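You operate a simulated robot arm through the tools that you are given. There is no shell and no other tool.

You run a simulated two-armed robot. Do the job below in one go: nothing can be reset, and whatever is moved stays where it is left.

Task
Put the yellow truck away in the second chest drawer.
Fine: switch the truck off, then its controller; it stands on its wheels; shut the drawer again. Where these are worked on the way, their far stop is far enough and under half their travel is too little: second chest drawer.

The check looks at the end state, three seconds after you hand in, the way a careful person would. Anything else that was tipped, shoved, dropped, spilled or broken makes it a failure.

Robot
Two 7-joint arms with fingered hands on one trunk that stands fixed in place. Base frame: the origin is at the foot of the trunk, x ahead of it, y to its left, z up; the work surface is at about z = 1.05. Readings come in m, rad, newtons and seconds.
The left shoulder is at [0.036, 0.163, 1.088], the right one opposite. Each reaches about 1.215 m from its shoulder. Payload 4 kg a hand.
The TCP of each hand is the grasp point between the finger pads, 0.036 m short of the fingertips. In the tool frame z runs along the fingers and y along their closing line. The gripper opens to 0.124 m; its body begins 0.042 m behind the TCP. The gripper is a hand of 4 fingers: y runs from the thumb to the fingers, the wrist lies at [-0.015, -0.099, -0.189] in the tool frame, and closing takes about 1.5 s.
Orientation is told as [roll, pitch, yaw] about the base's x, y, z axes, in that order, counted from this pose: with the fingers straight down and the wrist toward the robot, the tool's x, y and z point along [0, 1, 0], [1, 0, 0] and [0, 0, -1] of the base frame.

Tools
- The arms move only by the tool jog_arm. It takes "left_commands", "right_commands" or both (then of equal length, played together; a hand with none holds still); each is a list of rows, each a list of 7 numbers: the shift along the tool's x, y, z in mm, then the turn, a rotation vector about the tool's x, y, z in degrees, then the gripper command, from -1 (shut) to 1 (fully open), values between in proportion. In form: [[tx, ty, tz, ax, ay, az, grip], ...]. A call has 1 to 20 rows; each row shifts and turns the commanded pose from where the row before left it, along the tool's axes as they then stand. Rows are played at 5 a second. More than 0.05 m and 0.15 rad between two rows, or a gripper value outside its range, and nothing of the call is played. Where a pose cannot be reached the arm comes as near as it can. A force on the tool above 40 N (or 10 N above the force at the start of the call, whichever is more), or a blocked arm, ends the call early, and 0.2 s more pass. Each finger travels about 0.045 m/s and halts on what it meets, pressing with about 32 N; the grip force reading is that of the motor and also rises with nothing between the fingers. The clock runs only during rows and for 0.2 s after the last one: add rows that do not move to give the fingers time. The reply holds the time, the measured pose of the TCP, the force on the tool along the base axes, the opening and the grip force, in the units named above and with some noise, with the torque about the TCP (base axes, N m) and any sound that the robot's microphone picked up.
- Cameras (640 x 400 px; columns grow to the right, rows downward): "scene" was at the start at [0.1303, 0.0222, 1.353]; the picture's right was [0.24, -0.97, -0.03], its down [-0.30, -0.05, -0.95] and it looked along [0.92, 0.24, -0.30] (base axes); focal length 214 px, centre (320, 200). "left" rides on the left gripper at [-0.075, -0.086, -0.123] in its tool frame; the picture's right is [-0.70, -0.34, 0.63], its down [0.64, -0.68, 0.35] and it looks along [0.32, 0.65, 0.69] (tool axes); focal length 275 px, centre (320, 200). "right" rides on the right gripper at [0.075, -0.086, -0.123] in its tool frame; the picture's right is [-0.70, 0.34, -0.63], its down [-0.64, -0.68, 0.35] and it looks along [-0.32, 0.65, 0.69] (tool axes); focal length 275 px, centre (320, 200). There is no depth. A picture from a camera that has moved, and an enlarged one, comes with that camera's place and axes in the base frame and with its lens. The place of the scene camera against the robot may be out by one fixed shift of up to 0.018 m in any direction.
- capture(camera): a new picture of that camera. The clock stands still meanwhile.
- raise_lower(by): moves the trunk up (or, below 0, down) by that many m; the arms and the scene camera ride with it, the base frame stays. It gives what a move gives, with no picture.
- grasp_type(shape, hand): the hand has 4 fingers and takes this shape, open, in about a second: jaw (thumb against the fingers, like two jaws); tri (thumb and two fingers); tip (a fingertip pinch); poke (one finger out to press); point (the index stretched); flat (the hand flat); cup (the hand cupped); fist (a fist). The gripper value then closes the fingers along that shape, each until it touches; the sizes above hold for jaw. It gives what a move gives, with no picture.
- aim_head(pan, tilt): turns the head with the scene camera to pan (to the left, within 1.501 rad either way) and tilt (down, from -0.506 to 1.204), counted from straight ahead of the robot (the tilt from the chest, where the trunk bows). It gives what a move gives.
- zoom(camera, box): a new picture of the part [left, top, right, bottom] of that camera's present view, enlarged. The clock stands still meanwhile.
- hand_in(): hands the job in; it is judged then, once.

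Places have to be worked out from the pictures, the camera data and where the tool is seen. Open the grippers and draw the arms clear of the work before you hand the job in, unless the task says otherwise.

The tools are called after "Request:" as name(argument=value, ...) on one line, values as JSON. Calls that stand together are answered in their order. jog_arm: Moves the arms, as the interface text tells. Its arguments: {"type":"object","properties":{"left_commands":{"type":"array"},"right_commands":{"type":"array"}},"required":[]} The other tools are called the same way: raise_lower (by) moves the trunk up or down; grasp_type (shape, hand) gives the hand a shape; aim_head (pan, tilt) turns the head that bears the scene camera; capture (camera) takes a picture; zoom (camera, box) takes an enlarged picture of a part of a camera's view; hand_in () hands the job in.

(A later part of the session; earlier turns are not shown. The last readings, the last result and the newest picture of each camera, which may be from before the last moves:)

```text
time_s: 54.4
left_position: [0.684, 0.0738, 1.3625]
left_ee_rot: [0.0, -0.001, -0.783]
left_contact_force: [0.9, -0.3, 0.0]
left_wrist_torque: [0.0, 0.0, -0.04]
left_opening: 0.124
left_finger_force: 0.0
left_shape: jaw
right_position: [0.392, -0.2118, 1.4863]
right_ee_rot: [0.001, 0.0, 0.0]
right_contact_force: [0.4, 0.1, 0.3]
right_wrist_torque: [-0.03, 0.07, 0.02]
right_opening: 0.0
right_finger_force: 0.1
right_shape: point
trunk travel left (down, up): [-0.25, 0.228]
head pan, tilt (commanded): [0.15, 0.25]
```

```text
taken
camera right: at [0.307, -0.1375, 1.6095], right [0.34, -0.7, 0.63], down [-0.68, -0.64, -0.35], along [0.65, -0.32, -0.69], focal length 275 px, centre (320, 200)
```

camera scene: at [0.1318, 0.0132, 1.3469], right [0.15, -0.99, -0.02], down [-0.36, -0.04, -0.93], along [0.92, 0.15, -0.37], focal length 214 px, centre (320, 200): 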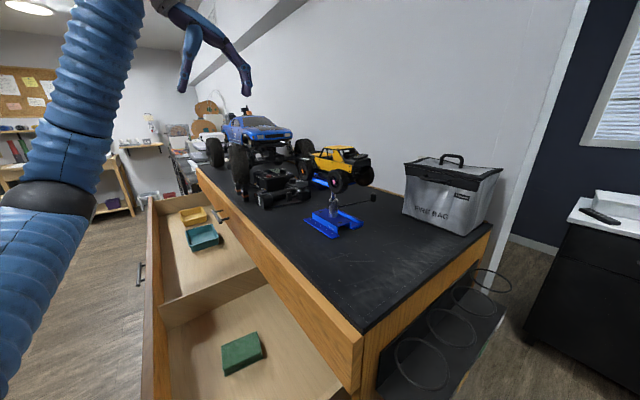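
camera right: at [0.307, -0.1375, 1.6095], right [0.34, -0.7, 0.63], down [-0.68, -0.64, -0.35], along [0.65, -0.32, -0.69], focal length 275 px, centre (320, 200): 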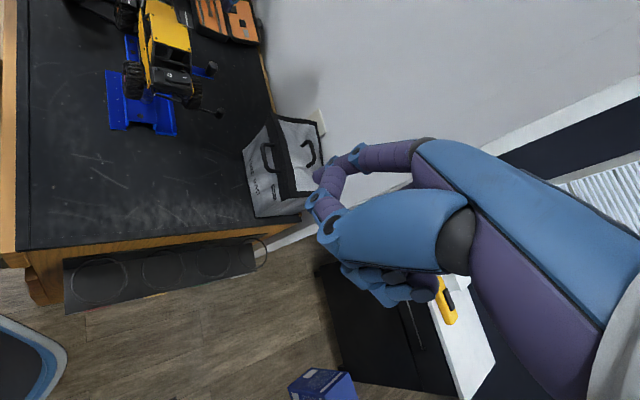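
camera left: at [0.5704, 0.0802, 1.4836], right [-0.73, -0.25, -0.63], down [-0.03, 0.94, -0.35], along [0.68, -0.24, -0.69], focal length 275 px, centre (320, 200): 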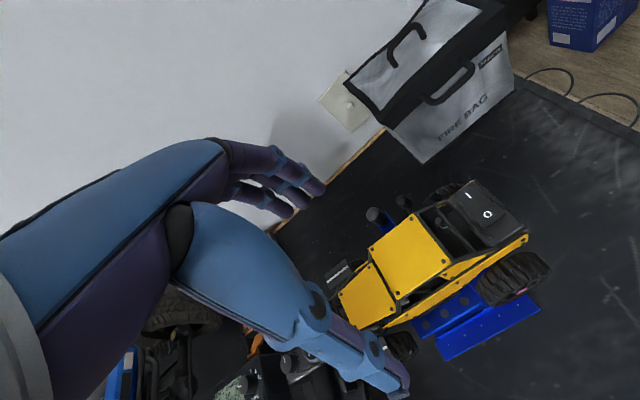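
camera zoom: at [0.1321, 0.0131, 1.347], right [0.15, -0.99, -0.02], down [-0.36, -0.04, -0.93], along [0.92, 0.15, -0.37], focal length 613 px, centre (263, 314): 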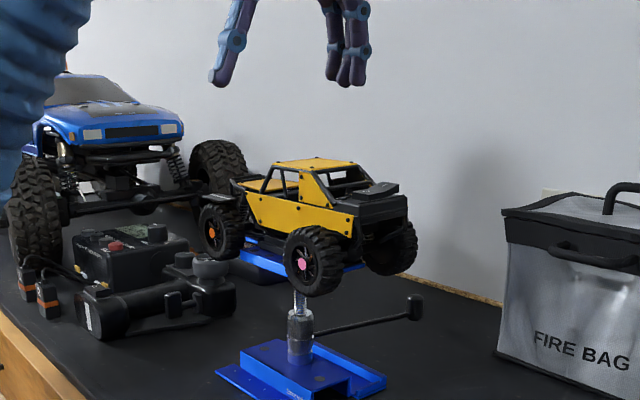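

The hand is centred over the truck (e 0.536, n 0.432). I lower it around the body in two stages, first to just above wheel height.

Request:
jog_arm(left_commands=[[0, 0, 25, 0, 0, 0, 1], [0, 0, 25, 0, 0, 0, 1], [0, 0, 20, 0, 0, 0, 1], [0, 0, 15, 0, 0, 0, 1], [0, 0, 0, 0, 0, 0, 1], [0, 0, 0, 0, 0, 0, 1]])

Request:
capture(camera="left")

Request:
zoom(camera="scene", box=[290, 110, 390, 220])

Request:
zoom(camera="right", box=[60, 0, 260, 140])

```text
time_s: 55.8
left_position: [0.684, 0.0728, 1.2782]
left_ee_rot: [0.0, 0.001, -0.785]
left_contact_force: [-0.5, -0.3, 0.0]
left_wrist_torque: [0.03, -0.02, -0.04]
left_opening: 0.124
left_finger_force: 0.1
left_shape: jaw
right_position: [0.3914, -0.2126, 1.4879]
right_ee_rot: [-0.001, 0.0, 0.0]
right_contact_force: [0.2, -0.6, 0.4]
right_wrist_torque: [0.05, -0.02, -0.01]
right_opening: 0.0
right_finger_force: 0.0
right_shape: point
trunk travel left (down, up): [-0.25, 0.228]
head pan, tilt (commanded): [0.15, 0.25]
```

```text
taken
camera left: at [0.5697, 0.0807, 1.3994], right [-0.73, -0.25, -0.63], down [-0.03, 0.94, -0.35], along [0.68, -0.24, -0.69], focal length 275 px, centre (320, 200)
```

left: 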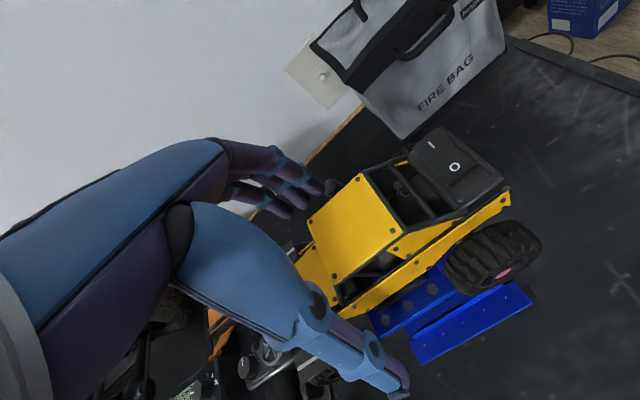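

```text
3.64 times, centred on (340, 165) of scene
camera zoom: at [0.132, 0.0132, 1.347], right [0.15, -0.99, -0.02], down [-0.36, -0.04, -0.93], along [0.92, 0.15, -0.37], focal length 780 px, centre (247, 327)
```

zoom: 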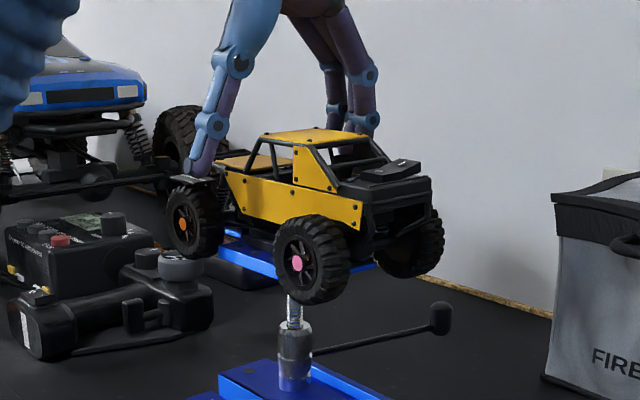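

```text
2.86 times, centred on (160, 70) of right
camera zoom: at [0.3068, -0.1374, 1.6096], right [0.34, -0.7, 0.63], down [-0.68, -0.64, -0.35], along [0.65, -0.32, -0.69], focal length 786 px, centre (777, 571)
```

zoom: 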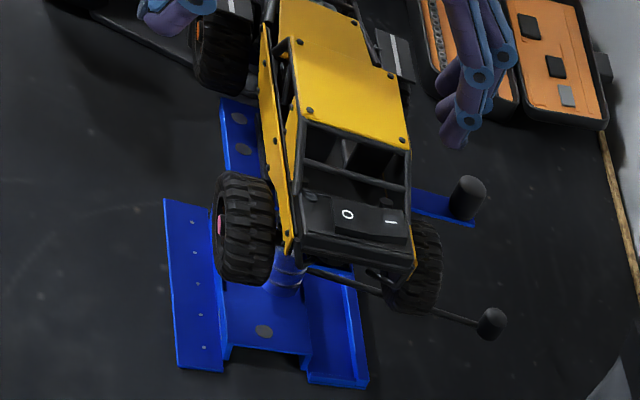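

The thumb and fingers straddle the body. I zoom in on the fingertips to check that all three fingers fall between the wheels.

Request:
zoom(camera="left", box=[220, 120, 420, 280])

Request:
zoom(camera="scene", box=[320, 120, 370, 170])

```text
2.50 times, centred on (320, 200) of left
camera zoom: at [0.5697, 0.0807, 1.3994], right [-0.73, -0.25, -0.63], down [-0.03, 0.94, -0.35], along [0.68, -0.24, -0.69], focal length 688 px, centre (320, 200)
```

zoom: 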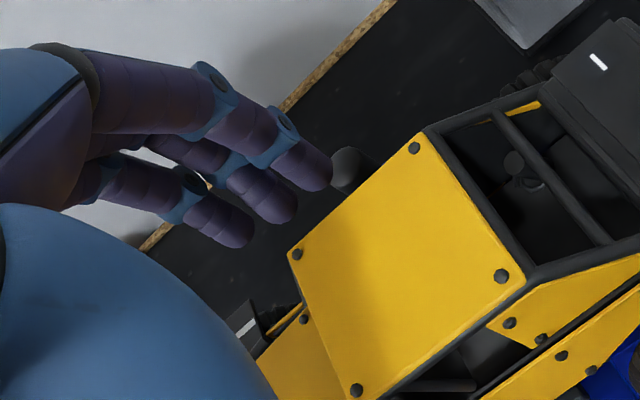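

```text
8.00 times, centred on (345, 145) of scene
camera zoom: at [0.132, 0.0132, 1.347], right [0.15, -0.99, -0.02], down [-0.36, -0.04, -0.93], along [0.92, 0.15, -0.37], focal length 1716 px, centre (120, 640)
```

zoom: 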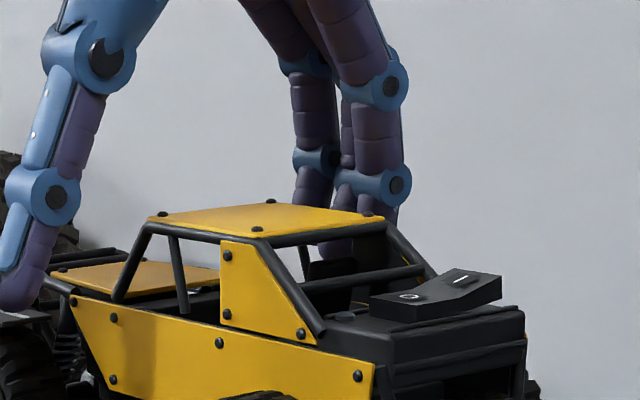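

All three fingers should fall between the wheels. I shift 3 mm rearward, lower 32 mm, and check before closing.

Request:
jog_arm(left_commands=[[-3, 0, 12, 0, 0, 0, 1], [0, 0, 10, 0, 0, 0, 1], [0, 0, 10, 0, 0, 0, 1], [0, 0, 0, 0, 0, 0, 1], [0, 0, 0, 0, 0, 0, 1]])

Request:
zoom(camera="left", box=[220, 120, 540, 400])

Request:
zoom(camera="scene", box=[300, 120, 380, 200])

Request:
zoom(camera="right", box=[60, 0, 260, 140])

```text
time_s: 57.0
left_position: [0.6805, 0.068, 1.2445]
left_ee_rot: [-0.001, -0.001, -0.787]
left_contact_force: [-0.3, 0.0, 0.1]
left_wrist_torque: [-0.01, 0.01, 0.0]
left_opening: 0.1238
left_finger_force: 0.0
left_shape: jaw
right_position: [0.3905, -0.2119, 1.4867]
right_ee_rot: [-0.001, -0.002, 0.0]
right_contact_force: [0.4, 0.2, 0.4]
right_wrist_torque: [0.07, 0.02, -0.01]
right_opening: 0.0002
right_finger_force: 0.1
right_shape: point
trunk travel left (down, up): [-0.25, 0.228]
head pan, tilt (commanded): [0.15, 0.25]
```

```text
1.43 times, centred on (380, 260) of left
camera zoom: at [0.5672, 0.0769, 1.3663], right [-0.73, -0.25, -0.63], down [-0.03, 0.94, -0.35], along [0.68, -0.24, -0.69], focal length 393 px, centre (234, 114)
```

zoom: 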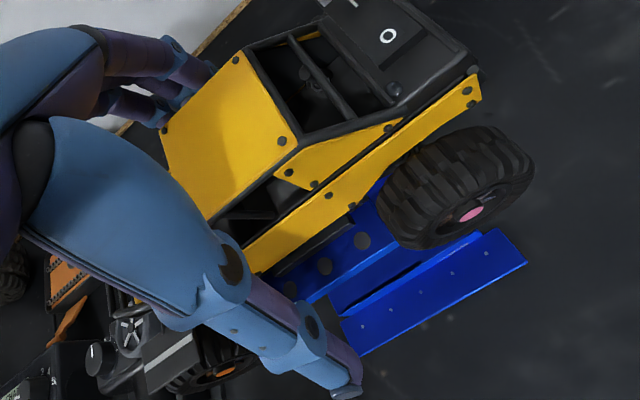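

```text
5.00 times, centred on (340, 160) of scene
camera zoom: at [0.1319, 0.013, 1.347], right [0.15, -0.99, -0.02], down [-0.36, -0.04, -0.93], along [0.92, 0.15, -0.37], focal length 1072 px, centre (220, 400)
```

zoom: 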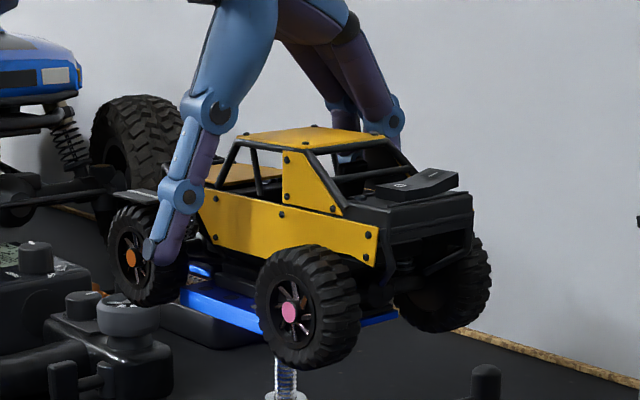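

```text
2.86 times, centred on (160, 70) of right
camera zoom: at [0.3067, -0.1375, 1.6096], right [0.34, -0.7, 0.63], down [-0.68, -0.64, -0.35], along [0.65, -0.32, -0.69], focal length 786 px, centre (777, 571)
```

zoom: 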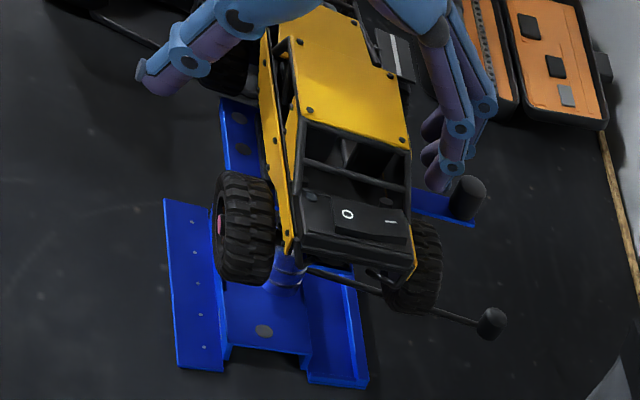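

Thumb and fingers flank the body panel between the wheels. I close part-way first and look.

Request:
jog_arm(left_commands=[[0, 0, 0, 0, 0, 0, 0.2], [0, 0, 0, 0, 0, 0, 0.2], [0, 0, 0, 0, 0, 0, 0.2], [0, 0, 0, 0, 0, 0, 0.2], [0, 0, 0, 0, 0, 0, 0.2]])

Request:
zoom(camera="scene", box=[300, 120, 380, 200])

Request:
zoom(camera="right", box=[60, 0, 260, 140])

```text
time_s: 58.2
left_position: [0.6809, 0.0695, 1.2433]
left_ee_rot: [0.001, 0.0, -0.785]
left_contact_force: [0.2, 2.1, 4.6]
left_wrist_torque: [-0.16, -0.07, -0.04]
left_opening: 0.0811
left_finger_force: 31.5
left_shape: jaw
right_position: [0.3903, -0.2122, 1.4861]
right_ee_rot: [0.002, 0.001, -0.001]
right_contact_force: [0.5, 0.7, -0.8]
right_wrist_torque: [0.0, 0.0, -0.02]
right_opening: 0.0
right_finger_force: 0.0
right_shape: point
trunk travel left (down, up): [-0.25, 0.228]
head pan, tilt (commanded): [0.15, 0.25]
```

```text
5.00 times, centred on (340, 160) of scene
camera zoom: at [0.1315, 0.0131, 1.3471], right [0.15, -0.99, -0.02], down [-0.36, -0.04, -0.93], along [0.92, 0.15, -0.36], focal length 1072 px, centre (220, 400)
```

zoom: 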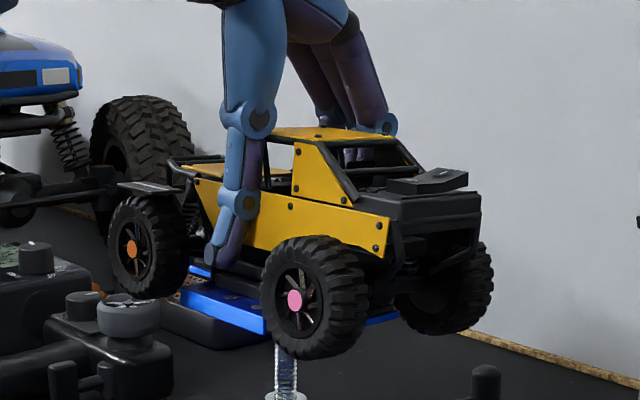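

```text
2.86 times, centred on (160, 70) of right
camera zoom: at [0.3062, -0.1375, 1.6098], right [0.34, -0.7, 0.63], down [-0.68, -0.64, -0.35], along [0.65, -0.32, -0.69], focal length 786 px, centre (777, 571)
```

zoom: 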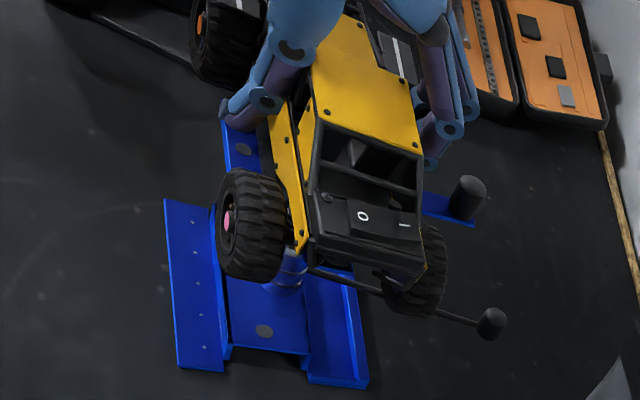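

The fingers met the body at about 8 cm opening. I close fully to firm up the grip and check again.

Request:
jog_arm(left_commands=[[0, 0, 0, 0, 0, 0, -0.3], [0, 0, 0, 0, 0, 0, -1], [0, 0, 0, 0, 0, 0, -1], [0, 0, 0, 0, 0, 0, -1], [0, 0, 0, 0, 0, 0, -1]])

Request:
zoom(camera="scene", box=[300, 120, 380, 200])

Request:
zoom(camera="right", box=[60, 0, 260, 140])

Request:
capture(camera="left")

```text
time_s: 59.4
left_position: [0.68, 0.0699, 1.2448]
left_ee_rot: [-0.001, 0.001, -0.785]
left_contact_force: [-0.4, 1.9, 7.1]
left_wrist_torque: [-0.18, -0.13, -0.04]
left_opening: 0.0813
left_finger_force: 31.1
left_shape: jaw
right_position: [0.3906, -0.2136, 1.487]
right_ee_rot: [0.001, 0.0, 0.002]
right_contact_force: [-0.2, -0.9, 0.3]
right_wrist_torque: [0.01, -0.03, -0.02]
right_opening: 0.0001
right_finger_force: 0.0
right_shape: point
trunk travel left (down, up): [-0.25, 0.228]
head pan, tilt (commanded): [0.15, 0.25]
```

```text
5.00 times, centred on (340, 160) of scene
camera zoom: at [0.1313, 0.0131, 1.3471], right [0.15, -0.99, -0.02], down [-0.36, -0.04, -0.93], along [0.92, 0.15, -0.36], focal length 1072 px, centre (220, 400)
```

zoom: 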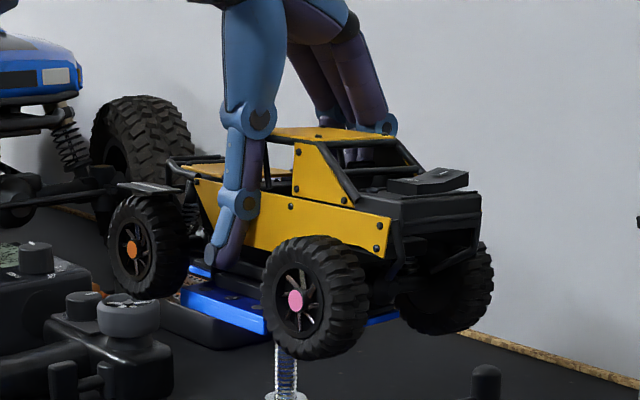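

```text
2.86 times, centred on (160, 70) of right
camera zoom: at [0.306, -0.1374, 1.6098], right [0.34, -0.7, 0.63], down [-0.68, -0.64, -0.35], along [0.65, -0.32, -0.69], focal length 786 px, centre (777, 571)
```

zoom: 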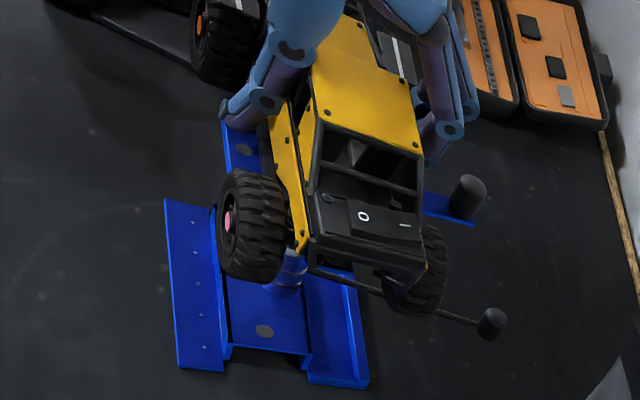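

```text
taken
camera left: at [0.5666, 0.0771, 1.3668], right [-0.73, -0.25, -0.63], down [-0.03, 0.94, -0.35], along [0.68, -0.24, -0.69], focal length 275 px, centre (320, 200)
```

left: 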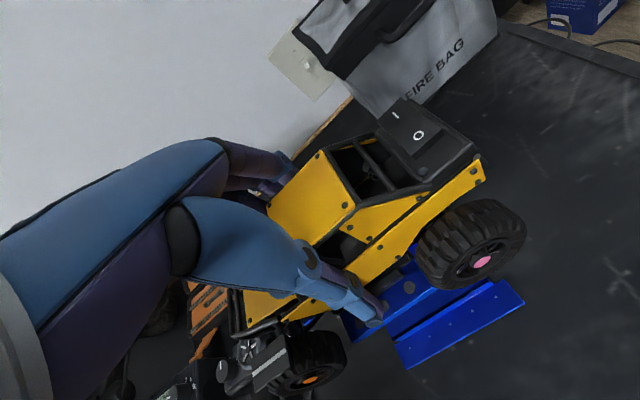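

The grip is firm (31 N at 8 cm). I lift 3 cm slowly and check that the truck comes up level.

Request:
jog_arm(left_commands=[[0, 0, -5, 0, 0, 0, -1], [0, 0, -8, 0, 0, 0, -1], [0, 0, -8, 0, 0, 0, -1], [0, 0, -9, 0, 0, 0, -1], [0, 0, 0, 0, 0, 0, -1]])

Request:
zoom(camera="scene", box=[290, 110, 390, 220])

Request:
zoom(camera="right", box=[60, 0, 260, 140])

```text
time_s: 60.6
left_position: [0.6821, 0.0684, 1.2727]
left_ee_rot: [0.001, 0.0, -0.785]
left_contact_force: [0.4, -0.2, -4.0]
left_wrist_torque: [0.07, 0.02, 0.02]
left_opening: 0.0813
left_finger_force: 31.7
left_shape: jaw
right_position: [0.3919, -0.2121, 1.4855]
right_ee_rot: [0.001, 0.0, 0.001]
right_contact_force: [-0.6, 0.2, -0.2]
right_wrist_torque: [-0.03, 0.0, 0.0]
right_opening: 0.0001
right_finger_force: 0.0
right_shape: point
trunk travel left (down, up): [-0.25, 0.228]
head pan, tilt (commanded): [0.15, 0.25]
```

```text
3.64 times, centred on (340, 165) of scene
camera zoom: at [0.1323, 0.0131, 1.3469], right [0.15, -0.99, -0.02], down [-0.36, -0.04, -0.93], along [0.92, 0.15, -0.37], focal length 780 px, centre (247, 327)
```

zoom: 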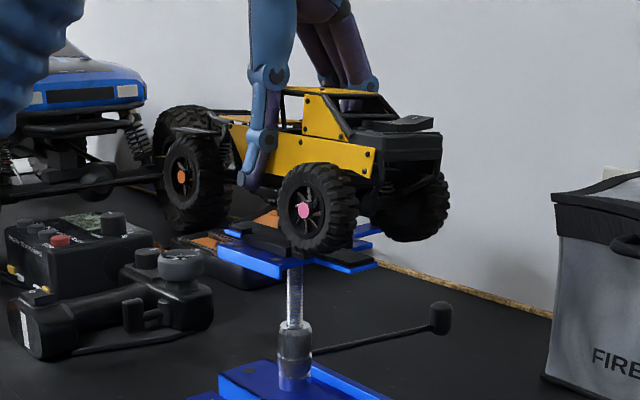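

```text
2.86 times, centred on (160, 70) of right
camera zoom: at [0.3072, -0.1374, 1.6094], right [0.34, -0.7, 0.63], down [-0.68, -0.64, -0.35], along [0.65, -0.32, -0.69], focal length 786 px, centre (777, 571)
```

zoom: 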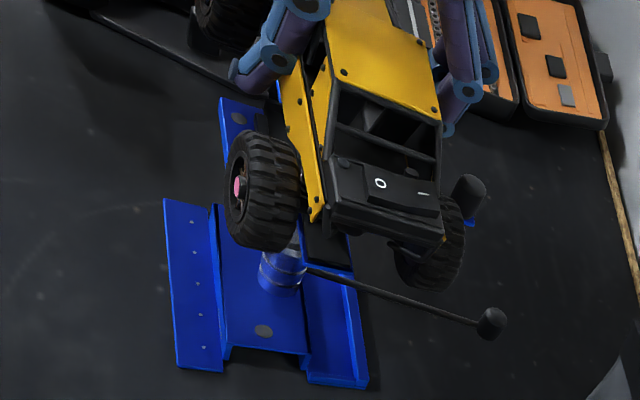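

The truck hangs level in the grip (about 4 N). I lift it another 10 cm and carry it slowly out over the open drawer.

Request:
jog_arm(left_commands=[[0, 0, -20, 0, 0, 0, -1], [0, 0, -25, 0, 0, 0, -1], [0, 0, -25, 0, 0, 0, -1], [0, 0, -25, 0, 0, 0, -1], [11, -20, 0, 0, 0, 0, -1], [22, -21, 0, 0, 0, 0, -1], [22, -21, 0, 0, 0, 0, -1], [22, -21, 0, 0, 0, 0, -1], [22, -21, 0, 0, 0, 0, -1], [22, -21, 0, 0, 0, 0, -1], [22, -21, 0, 0, 0, 0, -1], [22, -21, 0, 0, 0, 0, -1], [22, -21, 0, 0, 0, 0, -1], [22, -21, 0, 0, 0, 0, -1], [0, 0, 0, 0, 0, 0, -1]])

Request:
aim_head(pan=0.6, tilt=0.55)

Request:
capture(camera="scene")

Request:
capture(camera="left")

```text
time_s: 63.8
left_position: [0.681, 0.3658, 1.3668]
left_ee_rot: [0.001, -0.001, -0.786]
left_contact_force: [-0.3, -0.2, -4.5]
left_wrist_torque: [0.05, 0.0, 0.0]
left_opening: 0.0813
left_finger_force: 31.6
left_shape: jaw
right_position: [0.3922, -0.2132, 1.4871]
right_ee_rot: [0.003, 0.001, 0.0]
right_contact_force: [0.0, -0.6, -0.3]
right_wrist_torque: [0.0, -0.02, 0.0]
right_opening: 0.0002
right_finger_force: 0.1
right_shape: point
trunk travel left (down, up): [-0.25, 0.228]
head pan, tilt (commanded): [0.15, 0.25]
```

```text
time_s: 64.7
left_position: [0.6809, 0.3666, 1.3663]
left_ee_rot: [0.001, 0.0, -0.787]
left_contact_force: [-0.2, 0.3, -4.3]
left_wrist_torque: [0.04, 0.02, -0.01]
left_opening: 0.0814
left_finger_force: 32.3
left_shape: jaw
right_position: [0.3922, -0.2127, 1.4857]
right_ee_rot: [-0.002, 0.0, 0.001]
right_contact_force: [0.3, -0.9, -0.7]
right_wrist_torque: [0.01, 0.0, 0.0]
right_opening: 0.0001
right_finger_force: 0.0
right_shape: point
trunk travel left (down, up): [-0.25, 0.228]
head pan, tilt (commanded): [0.6, 0.55]
```

```text
taken
camera scene: at [0.1105, 0.0498, 1.3218], right [0.56, -0.83, -0.07], down [-0.53, -0.29, -0.79], along [0.63, 0.48, -0.61], focal length 214 px, centre (320, 200)
```

scene: 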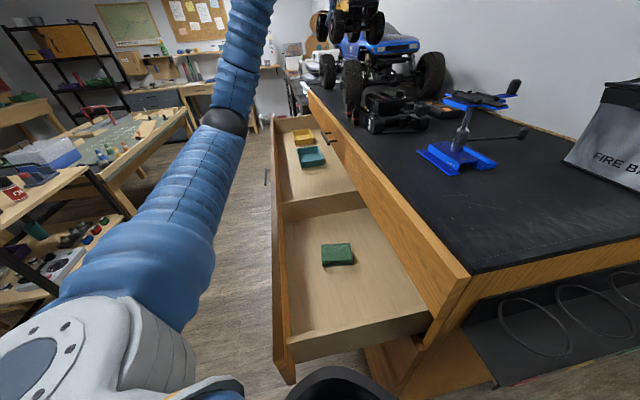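

```text
taken
camera left: at [0.5677, 0.3742, 1.4895], right [-0.73, -0.25, -0.63], down [-0.03, 0.94, -0.35], along [0.68, -0.24, -0.69], focal length 275 px, centre (320, 200)
```

left: 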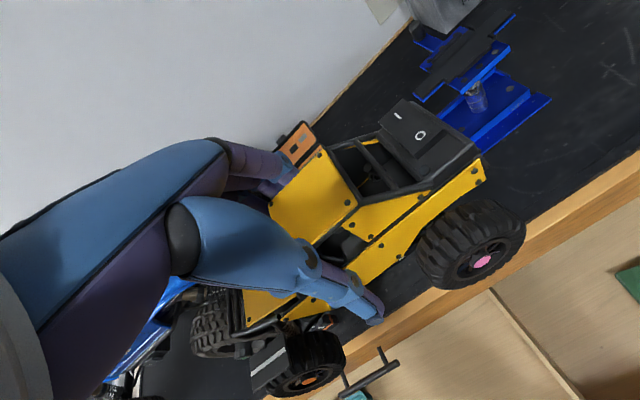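

The truck is carried safely. I continue to above the free far-bay floor (e≈0.89, n≈0.09) and lower the first 25 cm.

Request:
jog_arm(left_commands=[[21.3, -18.9, 0, 0, 0, 0, -1], [21.3, -18.9, 0, 0, 0, 0, -1], [21.3, -18.9, 0, 0, 0, 0, -1], [21.3, -18.9, 0, 0, 0, 0, -1], [21.3, -18.9, 0, 0, 0, 0, -1], [21.3, -18.9, 0, 0, 0, 0, -1], [21.3, -18.9, 0, 0, 0, 0, -1], [0, 0, 25, 0, 0, 0, -1], [0, 0, 30, 0, 0, 0, -1], [0, 0, 30, 0, 0, 0, -1], [0, 0, 30, 0, 0, 0, -1], [0, 0, 30, 0, 0, 0, -1], [0, 0, 30, 0, 0, 0, -1], [0, 0, 30, 0, 0, 0, -1], [0, 0, 30, 0, 0, 0, -1], [0, 0, 15, 0, 0, 0, -1], [0, 0, 0, 0, 0, 0, -1]])

Request:
capture(camera="scene")

Request:
capture(camera="left")

```text
time_s: 68.3
left_position: [0.6925, 0.5659, 1.1168]
left_ee_rot: [0.0, 0.0, -0.784]
left_contact_force: [-0.4, 0.5, -4.3]
left_wrist_torque: [0.02, 0.0, -0.01]
left_opening: 0.0814
left_finger_force: 32.4
left_shape: jaw
right_position: [0.3915, -0.2129, 1.4874]
right_ee_rot: [0.0, 0.0, 0.001]
right_contact_force: [0.3, -0.8, -0.3]
right_wrist_torque: [0.0, 0.02, 0.02]
right_opening: 0.0
right_finger_force: 0.2
right_shape: point
trunk travel left (down, up): [-0.25, 0.228]
head pan, tilt (commanded): [0.6, 0.55]
```

```text
taken
camera scene: at [0.1103, 0.0501, 1.3218], right [0.56, -0.82, -0.07], down [-0.53, -0.3, -0.79], along [0.63, 0.48, -0.61], focal length 214 px, centre (320, 200)
```

scene: 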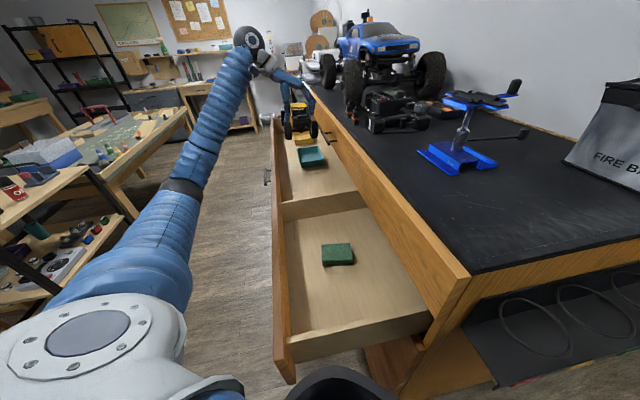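

```text
taken
camera left: at [0.5787, 0.5726, 1.2391], right [-0.73, -0.25, -0.63], down [-0.03, 0.94, -0.35], along [0.68, -0.24, -0.69], focal length 275 px, centre (320, 200)
```

left: 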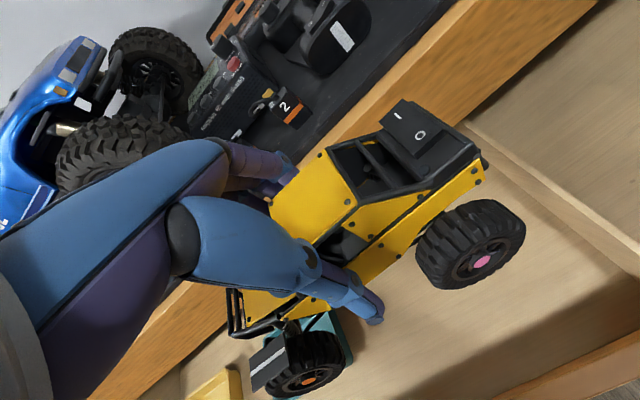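

The truck is over the free floor of the far bay. I lower another 20 cm, then check clearances.

Request:
jog_arm(left_commands=[[0, 0, 25, 0, 0, 0, -1], [0, 0, 25, 0, 0, 0, -1], [0, 0, 25, 0, 0, 0, -1], [0, 0, 25, 0, 0, 0, -1], [0, 0, 25, 0, 0, 0, -1], [0, 0, 25, 0, 0, 0, -1], [0, 0, 25, 0, 0, 0, -1], [0, 0, 20, 0, 0, 0, -1], [0, 0, 0, 0, 0, 0, -1]])

Request:
capture(camera="left")

Request:
zoom(camera="scene", box=[230, 40, 410, 220])

```text
time_s: 70.3
left_position: [0.6917, 0.563, 0.9256]
left_ee_rot: [0.0, 0.0, -0.785]
left_contact_force: [0.7, 0.4, -3.9]
left_wrist_torque: [0.06, 0.01, -0.03]
left_opening: 0.0814
left_finger_force: 32.4
left_shape: jaw
right_position: [0.3923, -0.2142, 1.4863]
right_ee_rot: [0.001, 0.0, 0.001]
right_contact_force: [0.3, -0.6, 0.3]
right_wrist_torque: [0.02, 0.01, 0.03]
right_opening: 0.0
right_finger_force: 0.0
right_shape: point
trunk travel left (down, up): [-0.25, 0.228]
head pan, tilt (commanded): [0.6, 0.55]
```

```text
taken
camera left: at [0.5782, 0.5715, 1.0477], right [-0.73, -0.25, -0.63], down [-0.03, 0.94, -0.35], along [0.68, -0.24, -0.69], focal length 275 px, centre (320, 200)
```

left: 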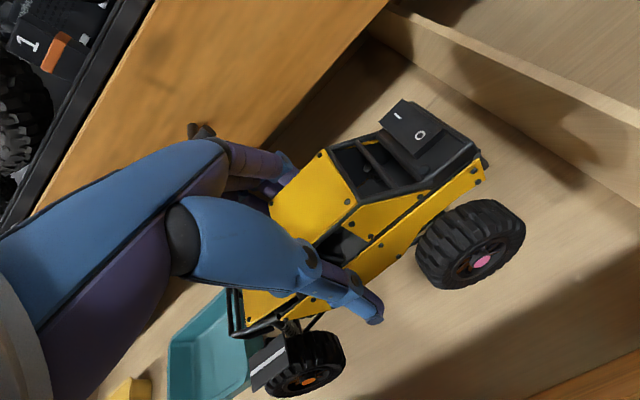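

```text
2.22 times, centred on (320, 130) of scene
camera zoom: at [0.1103, 0.05, 1.3218], right [0.56, -0.82, -0.07], down [-0.53, -0.3, -0.79], along [0.63, 0.48, -0.61], focal length 477 px, centre (320, 356)
```

zoom: 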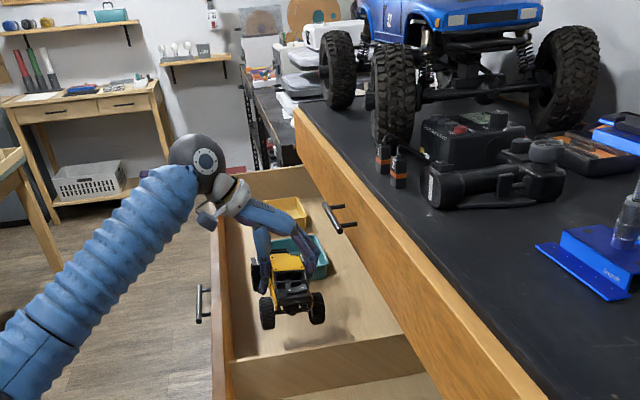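

Clearances look fine (teal box 10 cm ahead, handle 1 about 3 cm behind the knuckles). I lower 65 mm further.

Request:
jog_arm(left_commands=[[0, 0, 15, 0, 0, 0, -1], [0, 0, 15, 0, 0, 0, -1], [0, 0, 15, 0, 0, 0, -1], [0, 0, 10, 0, 0, 0, -1], [0, 0, 10, 0, 0, 0, -1], [0, 0, 0, 0, 0, 0, -1]])

Request:
capture(camera="left")

Request:
zoom(camera="scene", box=[260, 90, 380, 210])

```text
time_s: 71.7
left_position: [0.6918, 0.5644, 0.8576]
left_ee_rot: [0.0, 0.0, -0.788]
left_contact_force: [-0.3, 0.3, -2.7]
left_wrist_torque: [0.0, 0.04, -0.03]
left_opening: 0.0813
left_finger_force: 32.4
left_shape: jaw
right_position: [0.3905, -0.2115, 1.4863]
right_ee_rot: [-0.001, 0.0, 0.001]
right_contact_force: [0.0, -0.1, 0.5]
right_wrist_torque: [0.0, -0.01, -0.01]
right_opening: 0.0
right_finger_force: 0.0
right_shape: point
trunk travel left (down, up): [-0.25, 0.228]
head pan, tilt (commanded): [0.6, 0.55]
```

```text
taken
camera left: at [0.5783, 0.5722, 0.9798], right [-0.73, -0.25, -0.63], down [-0.03, 0.94, -0.35], along [0.68, -0.24, -0.69], focal length 275 px, centre (320, 200)
```

left: 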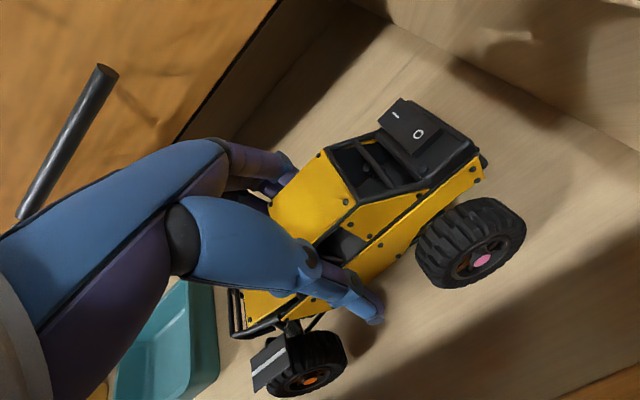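

```text
3.33 times, centred on (320, 150) of scene
camera zoom: at [0.1103, 0.05, 1.3218], right [0.56, -0.82, -0.07], down [-0.53, -0.3, -0.79], along [0.63, 0.48, -0.61], focal length 715 px, centre (320, 367)
```

zoom: 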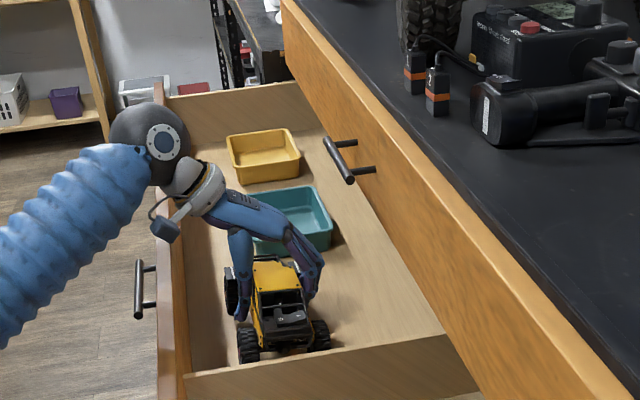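

Near the floor now. I lower in small steps watching the load come off.

Request:
jog_arm(left_commands=[[0, 0, 5, 0, 0, 0, -1], [0, 0, 5, 0, 0, 0, -1], [0, 0, 3, 0, 0, 0, -1], [0, 0, 0, 0, 0, 0, -1]])

Request:
zoom(camera="scene", box=[280, 120, 360, 200])

```text
time_s: 72.7
left_position: [0.6899, 0.5635, 0.8505]
left_ee_rot: [0.004, -0.004, -0.785]
left_contact_force: [-5.2, -1.8, 30.2]
left_wrist_torque: [-1.35, -1.33, -0.22]
left_opening: 0.0824
left_finger_force: 32.0
left_shape: jaw
right_position: [0.3888, -0.2135, 1.4872]
right_ee_rot: [0.002, -0.003, -0.001]
right_contact_force: [-1.0, 0.4, 0.5]
right_wrist_torque: [-0.01, 0.0, 0.02]
right_opening: 0.0
right_finger_force: 0.1
right_shape: point
trunk travel left (down, up): [-0.25, 0.228]
head pan, tilt (commanded): [0.6, 0.55]
```

```text
5.00 times, centred on (320, 160) of scene
camera zoom: at [0.1077, 0.0485, 1.3224], right [0.56, -0.82, -0.07], down [-0.53, -0.29, -0.79], along [0.63, 0.48, -0.6], focal length 1072 px, centre (320, 400)
```

zoom: 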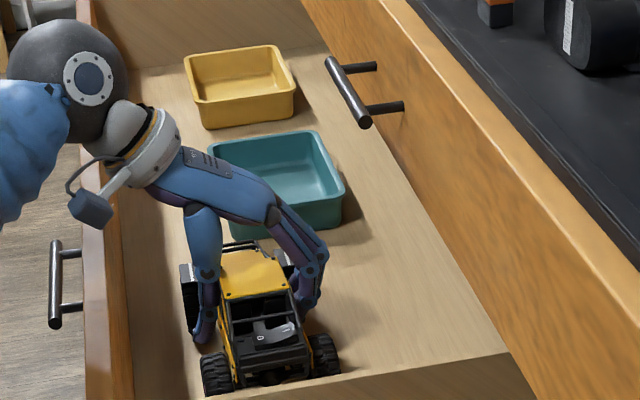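

The wheels touched: +30 N, with the torque showing the wall-side wheels landed first. I ease up 3 mm and look at the truck's roll.

Request:
jog_arm(left_commands=[[0, 0, -3, 0, 0, 0, -1], [0, 0, 0, 0, 0, 0, -1]])

Request:
zoom(camera="scene", box=[300, 155, 360, 205])

Request:
zoom(camera="left", box=[220, 80, 560, 400])

```text
time_s: 73.3
left_position: [0.6914, 0.5632, 0.8498]
left_ee_rot: [0.002, 0.0, -0.786]
left_contact_force: [-0.7, -2.7, 21.2]
left_wrist_torque: [-1.16, -1.18, -0.13]
left_opening: 0.0825
left_finger_force: 31.8
left_shape: jaw
right_position: [0.3893, -0.2144, 1.4864]
right_ee_rot: [0.002, -0.002, -0.001]
right_contact_force: [-0.3, -0.3, -0.9]
right_wrist_torque: [-0.01, 0.03, 0.02]
right_opening: 0.0
right_finger_force: 0.1
right_shape: point
trunk travel left (down, up): [-0.25, 0.228]
head pan, tilt (commanded): [0.6, 0.55]
```

```text
8.00 times, centred on (330, 180) of scene
camera zoom: at [0.1087, 0.0488, 1.322], right [0.56, -0.82, -0.07], down [-0.53, -0.29, -0.79], along [0.63, 0.48, -0.61], focal length 1716 px, centre (240, 360)
```

zoom: 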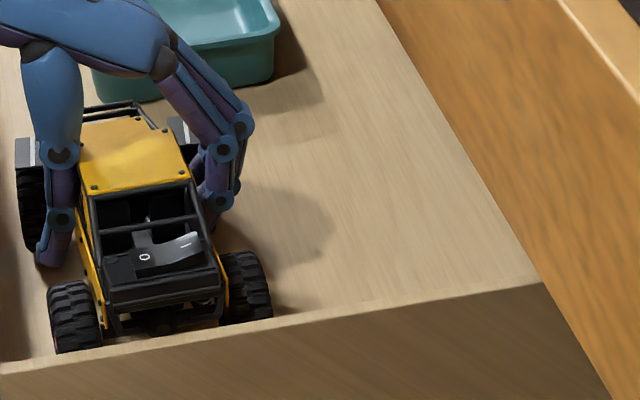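

```text
1.25 times, centred on (390, 240) of left
camera zoom: at [0.5772, 0.5711, 0.9722], right [-0.73, -0.25, -0.63], down [-0.03, 0.94, -0.35], along [0.68, -0.24, -0.69], focal length 344 px, centre (232, 150)
```

zoom: 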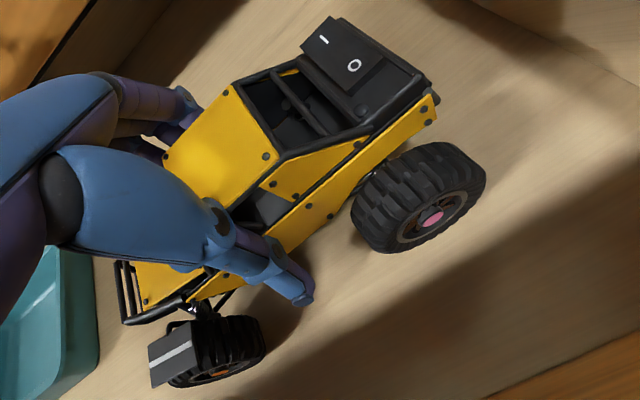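

Still 21 N of contact; I ease up a little more.

Request:
jog_arm(left_commands=[[0, 0, -2, 0, 0, 0, -1], [0, 0, -2, 0, 0, 0, -1], [0, 0, 0, 0, 0, 0, -1]])

Request:
zoom(camera="left", box=[220, 80, 560, 400])

```text
time_s: 74.1
left_position: [0.6917, 0.5646, 0.8523]
left_ee_rot: [-0.001, 0.001, -0.785]
left_contact_force: [1.1, -2.8, 7.8]
left_wrist_torque: [-0.64, -0.66, -0.04]
left_opening: 0.0826
left_finger_force: 32.0
left_shape: jaw
right_position: [0.3907, -0.2136, 1.4868]
right_ee_rot: [0.001, -0.002, 0.001]
right_contact_force: [0.7, -0.2, 0.1]
right_wrist_torque: [0.02, 0.01, 0.01]
right_opening: 0.0
right_finger_force: 0.0
right_shape: point
trunk travel left (down, up): [-0.25, 0.228]
head pan, tilt (commanded): [0.6, 0.55]
```

```text
1.25 times, centred on (390, 240) of left
camera zoom: at [0.5782, 0.5716, 0.9744], right [-0.73, -0.25, -0.63], down [-0.03, 0.94, -0.35], along [0.68, -0.24, -0.69], focal length 344 px, centre (232, 150)
```

zoom: 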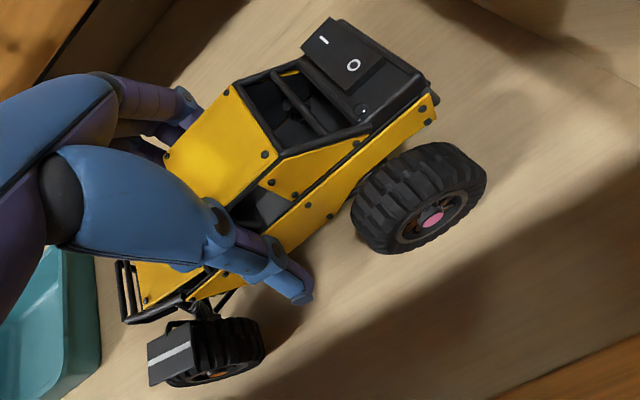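

Contact is still on the wall-side wheels. I tilt the hand 2° the other way to bring the front-side wheels down, and read the torque.

Request:
jog_arm(left_commands=[[0, 0, 0, -1, 0, 0, -1], [0, 0, 0, -1, 0, 0, -1], [0, 0, 0, 0, 0, 0, -1]])

```text
time_s: 74.9
left_position: [0.6908, 0.5641, 0.8513]
left_ee_rot: [-0.001, -0.034, -0.787]
left_contact_force: [-0.1, 0.1, -0.5]
left_wrist_torque: [-0.17, -0.11, -0.07]
left_opening: 0.0821
left_finger_force: 32.2
left_shape: jaw
right_position: [0.39, -0.2129, 1.4867]
right_ee_rot: [0.0, 0.002, 0.0]
right_contact_force: [0.4, -0.5, 0.0]
right_wrist_torque: [0.01, 0.02, -0.02]
right_opening: 0.0001
right_finger_force: 0.1
right_shape: point
trunk travel left (down, up): [-0.25, 0.228]
head pan, tilt (commanded): [0.6, 0.55]
```

The load is now mostly balanced. I lower 2 mm to seat all wheels and read again.

Request:
jog_arm(left_commands=[[0, 0, 2, 0, 0, 0, -1], [0, 0, 0, 0, 0, 0, -1]])

```text
time_s: 75.5
left_position: [0.6897, 0.5649, 0.8508]
left_ee_rot: [0.0, -0.033, -0.785]
left_contact_force: [-1.4, 0.8, 6.0]
left_wrist_torque: [-0.36, -0.3, -0.07]
left_opening: 0.082
left_finger_force: 31.9
left_shape: jaw
right_position: [0.3914, -0.2122, 1.4869]
right_ee_rot: [0.001, 0.002, 0.0]
right_contact_force: [0.0, 0.1, 0.2]
right_wrist_torque: [-0.02, 0.02, -0.01]
right_opening: 0.0001
right_finger_force: 0.1
right_shape: point
trunk travel left (down, up): [-0.25, 0.228]
head pan, tilt (commanded): [0.6, 0.55]
```

A touch more tilt should even it out; another 1.5°, then I check the torque.

Request:
jog_arm(left_commands=[[0, 0, 0, -1.5, 0, 0, -1], [0, 0, 0, 0, 0, 0, -1]])

Request:
zoom(camera="left", box=[220, 80, 560, 400])

```text
time_s: 76.1
left_position: [0.6912, 0.564, 0.8505]
left_ee_rot: [0.0, -0.06, -0.785]
left_contact_force: [-1.5, 1.0, 3.0]
left_wrist_torque: [-0.13, -0.07, -0.04]
left_opening: 0.0821
left_finger_force: 31.7
left_shape: jaw
right_position: [0.3909, -0.2133, 1.4865]
right_ee_rot: [-0.001, 0.0, 0.001]
right_contact_force: [0.8, 1.0, -0.8]
right_wrist_torque: [0.01, 0.0, 0.0]
right_opening: 0.0001
right_finger_force: 0.0
right_shape: point
trunk travel left (down, up): [-0.25, 0.228]
head pan, tilt (commanded): [0.6, 0.55]
```

```text
1.25 times, centred on (390, 240) of left
camera zoom: at [0.5723, 0.5772, 0.967], right [-0.7, -0.28, -0.65], down [-0.01, 0.92, -0.39], along [0.71, -0.26, -0.65], focal length 344 px, centre (232, 150)
```

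zoom: 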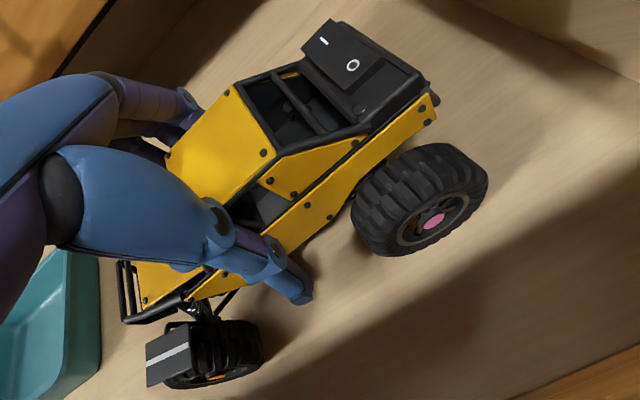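

All wheels bear evenly now (small residual torque). I open the fingers to about 10 cm, keeping the thumb clear of the drawer front.

Request:
jog_arm(left_commands=[[0, 0, 0, 0, 0, 0, 0.4], [0, 0, 0, 0, 0, 0, 0.5], [0, 0, 0, 0, 0, 0, 0.6], [0, 0, 0, 0, 0, 0, 0.65], [0, 0, 0, 0, 0, 0, 0.65], [0, 0, 0, 0, 0, 0, 0.65]])

Request:
zoom(camera="left", box=[220, 80, 560, 400])

Request:
zoom(camera="scene", box=[280, 120, 360, 200])

```text
time_s: 77.5
left_position: [0.6909, 0.564, 0.8497]
left_ee_rot: [0.0, -0.062, -0.786]
left_contact_force: [0.2, -0.1, -0.7]
left_wrist_torque: [-0.02, 0.01, -0.03]
left_opening: 0.1021
left_finger_force: 0.0
left_shape: jaw
right_position: [0.3913, -0.212, 1.4867]
right_ee_rot: [0.001, 0.002, 0.001]
right_contact_force: [-0.5, -0.2, 0.3]
right_wrist_torque: [0.0, -0.01, -0.03]
right_opening: 0.0
right_finger_force: 0.1
right_shape: point
trunk travel left (down, up): [-0.25, 0.228]
head pan, tilt (commanded): [0.6, 0.55]
```

```text
1.25 times, centred on (390, 240) of left
camera zoom: at [0.5724, 0.5772, 0.967], right [-0.7, -0.28, -0.65], down [-0.01, 0.92, -0.39], along [0.71, -0.26, -0.65], focal length 344 px, centre (232, 150)
```

zoom: 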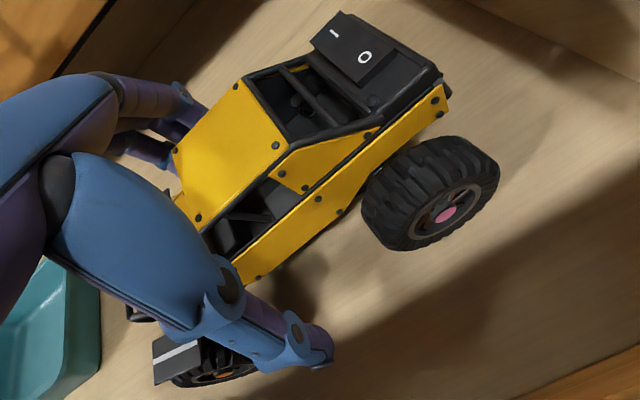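

```text
5.00 times, centred on (320, 160) of scene
camera zoom: at [0.1101, 0.05, 1.3218], right [0.56, -0.82, -0.07], down [-0.53, -0.3, -0.79], along [0.63, 0.48, -0.61], focal length 1072 px, centre (320, 400)
```

zoom: 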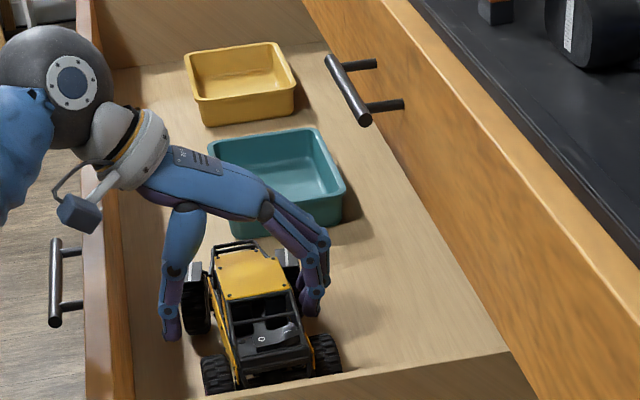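

The truck stands free on its wheels. I raise the hand straight up, slowly at first.

Request:
jog_arm(left_commands=[[0, 0.6, -10, 0, 0, 0, 0.65], [0, 0.6, -10, 0, 0, 0, 0.65], [0, 0.9, -15, 0, 0, 0, 0.65], [0, 1.2, -20, 0, 0, 0, 0.65], [0, 1.2, -20, 0, 0, 0, 0.65], [0, 1.2, -20, 0, 0, 0, 0.65], [0, 0, 0, 0, 0, 0, 0.65]])

Request:
capture(camera="left")

Request:
zoom(camera="scene", box=[260, 90, 380, 210])

```text
time_s: 79.1
left_position: [0.6942, 0.5651, 0.9425]
left_ee_rot: [0.0, -0.06, -0.785]
left_contact_force: [-0.1, -0.3, -0.2]
left_wrist_torque: [0.03, -0.02, 0.03]
left_opening: 0.102
left_finger_force: 0.1
left_shape: jaw
right_position: [0.3908, -0.2122, 1.4868]
right_ee_rot: [-0.001, 0.002, 0.0]
right_contact_force: [0.1, 0.3, 0.4]
right_wrist_torque: [-0.03, 0.01, -0.02]
right_opening: 0.0
right_finger_force: 0.1
right_shape: point
trunk travel left (down, up): [-0.25, 0.228]
head pan, tilt (commanded): [0.6, 0.55]
```

```text
taken
camera left: at [0.5751, 0.5777, 1.0598], right [-0.7, -0.28, -0.65], down [-0.01, 0.92, -0.39], along [0.71, -0.27, -0.65], focal length 275 px, centre (320, 200)
```

left: 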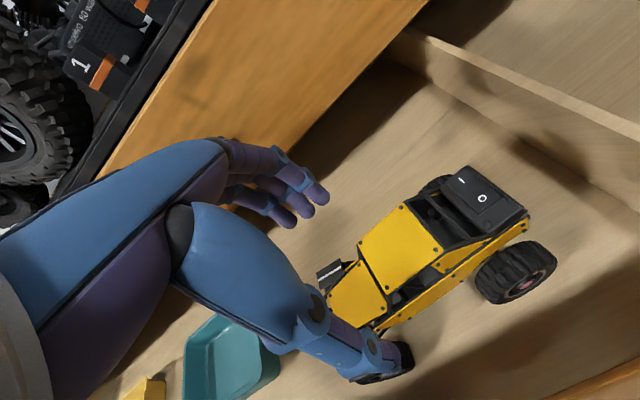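

```text
3.33 times, centred on (320, 150) of scene
camera zoom: at [0.1103, 0.0502, 1.3218], right [0.56, -0.82, -0.07], down [-0.53, -0.3, -0.79], along [0.63, 0.48, -0.61], focal length 715 px, centre (320, 367)
```

zoom: 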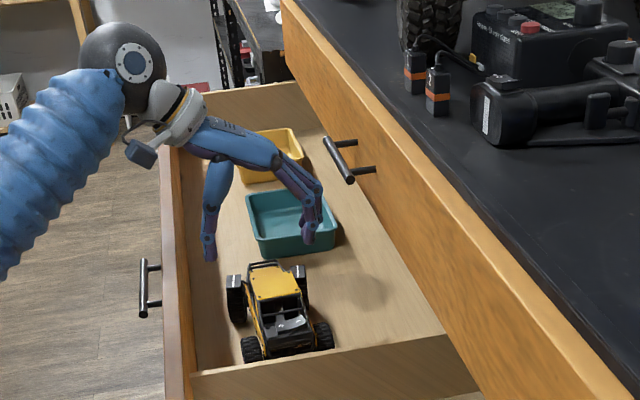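

The truck stands upright in the drawer, clear of the boxes and divider (roof about z 0.88, under the 0.91 seam). I withdraw the hand upward and out in front of the drawer, along the earlier path in reverse.

Request:
jog_arm(left_commands=[[0, 1.7, -28, 0, 0, 0, 0.65], [0, 1.7, -28, 0, 0, 0, 0.65], [0, 1.7, -28, 0, 0, 0, 0.65], [0, 1.7, -28, 0, 0, 0, 1], [0, 1.7, -28, 0, 0, 0, 1], [0, 1.7, -28, 0, 0, 0, 1], [0, 1.7, -28, 0, 0, 0, 1], [0, 1.7, -28, 0, 0, 0, 1], [0, 1.7, -28, 0, 0, 0, 1], [0, 0, 0, 3.5, 0, 0, 1], [12.4, -36.4, 0, 0, 0, 0, 1], [12.4, -36.4, 0, 0, 0, 0, 1], [12.4, -36.4, 0, 0, 0, 0, 1], [12.4, -36.4, 0, 0, 0, 0, 1], [12.4, -36.4, 0, 0, 0, 0, 1], [12.4, -36.4, 0, 0, 0, 0, 1], [12.4, -36.4, 0, 0, 0, 0, 1], [0, 0, 0, 0, 0, 0, 1]])

Request:
capture(camera="left")

Request:
capture(camera="scene")

```text
time_s: 82.9
left_position: [0.5748, 0.8039, 1.1989]
left_ee_rot: [-0.001, 0.0, -0.786]
left_contact_force: [0.5, -0.5, 0.7]
left_wrist_torque: [0.05, -0.02, 0.02]
left_opening: 0.1238
left_finger_force: 0.0
left_shape: jaw
right_position: [0.3918, -0.2124, 1.4863]
right_ee_rot: [0.001, -0.001, 0.0]
right_contact_force: [-0.3, 0.2, -0.2]
right_wrist_torque: [0.02, -0.01, 0.01]
right_opening: 0.0
right_finger_force: 0.0
right_shape: point
trunk travel left (down, up): [-0.25, 0.228]
head pan, tilt (commanded): [0.6, 0.55]
```

```text
taken
camera left: at [0.4605, 0.8114, 1.3209], right [-0.73, -0.25, -0.63], down [-0.03, 0.94, -0.35], along [0.68, -0.24, -0.69], focal length 275 px, centre (320, 200)
```

left: 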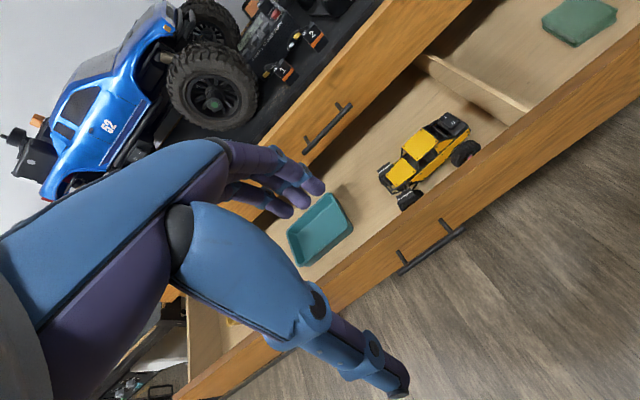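

```text
taken
camera scene: at [0.1107, 0.0495, 1.3217], right [0.56, -0.82, -0.07], down [-0.53, -0.3, -0.79], along [0.63, 0.48, -0.61], focal length 214 px, centre (320, 200)
```

scene: 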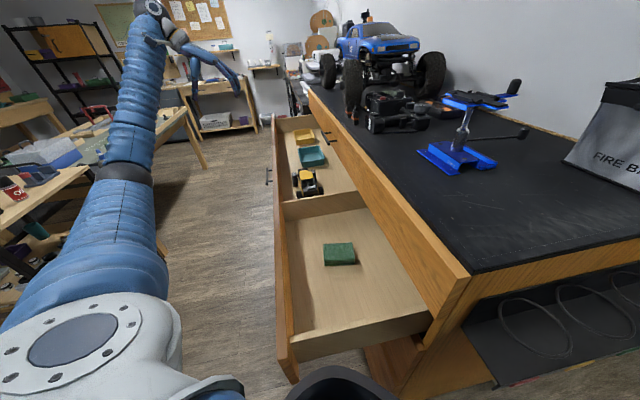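

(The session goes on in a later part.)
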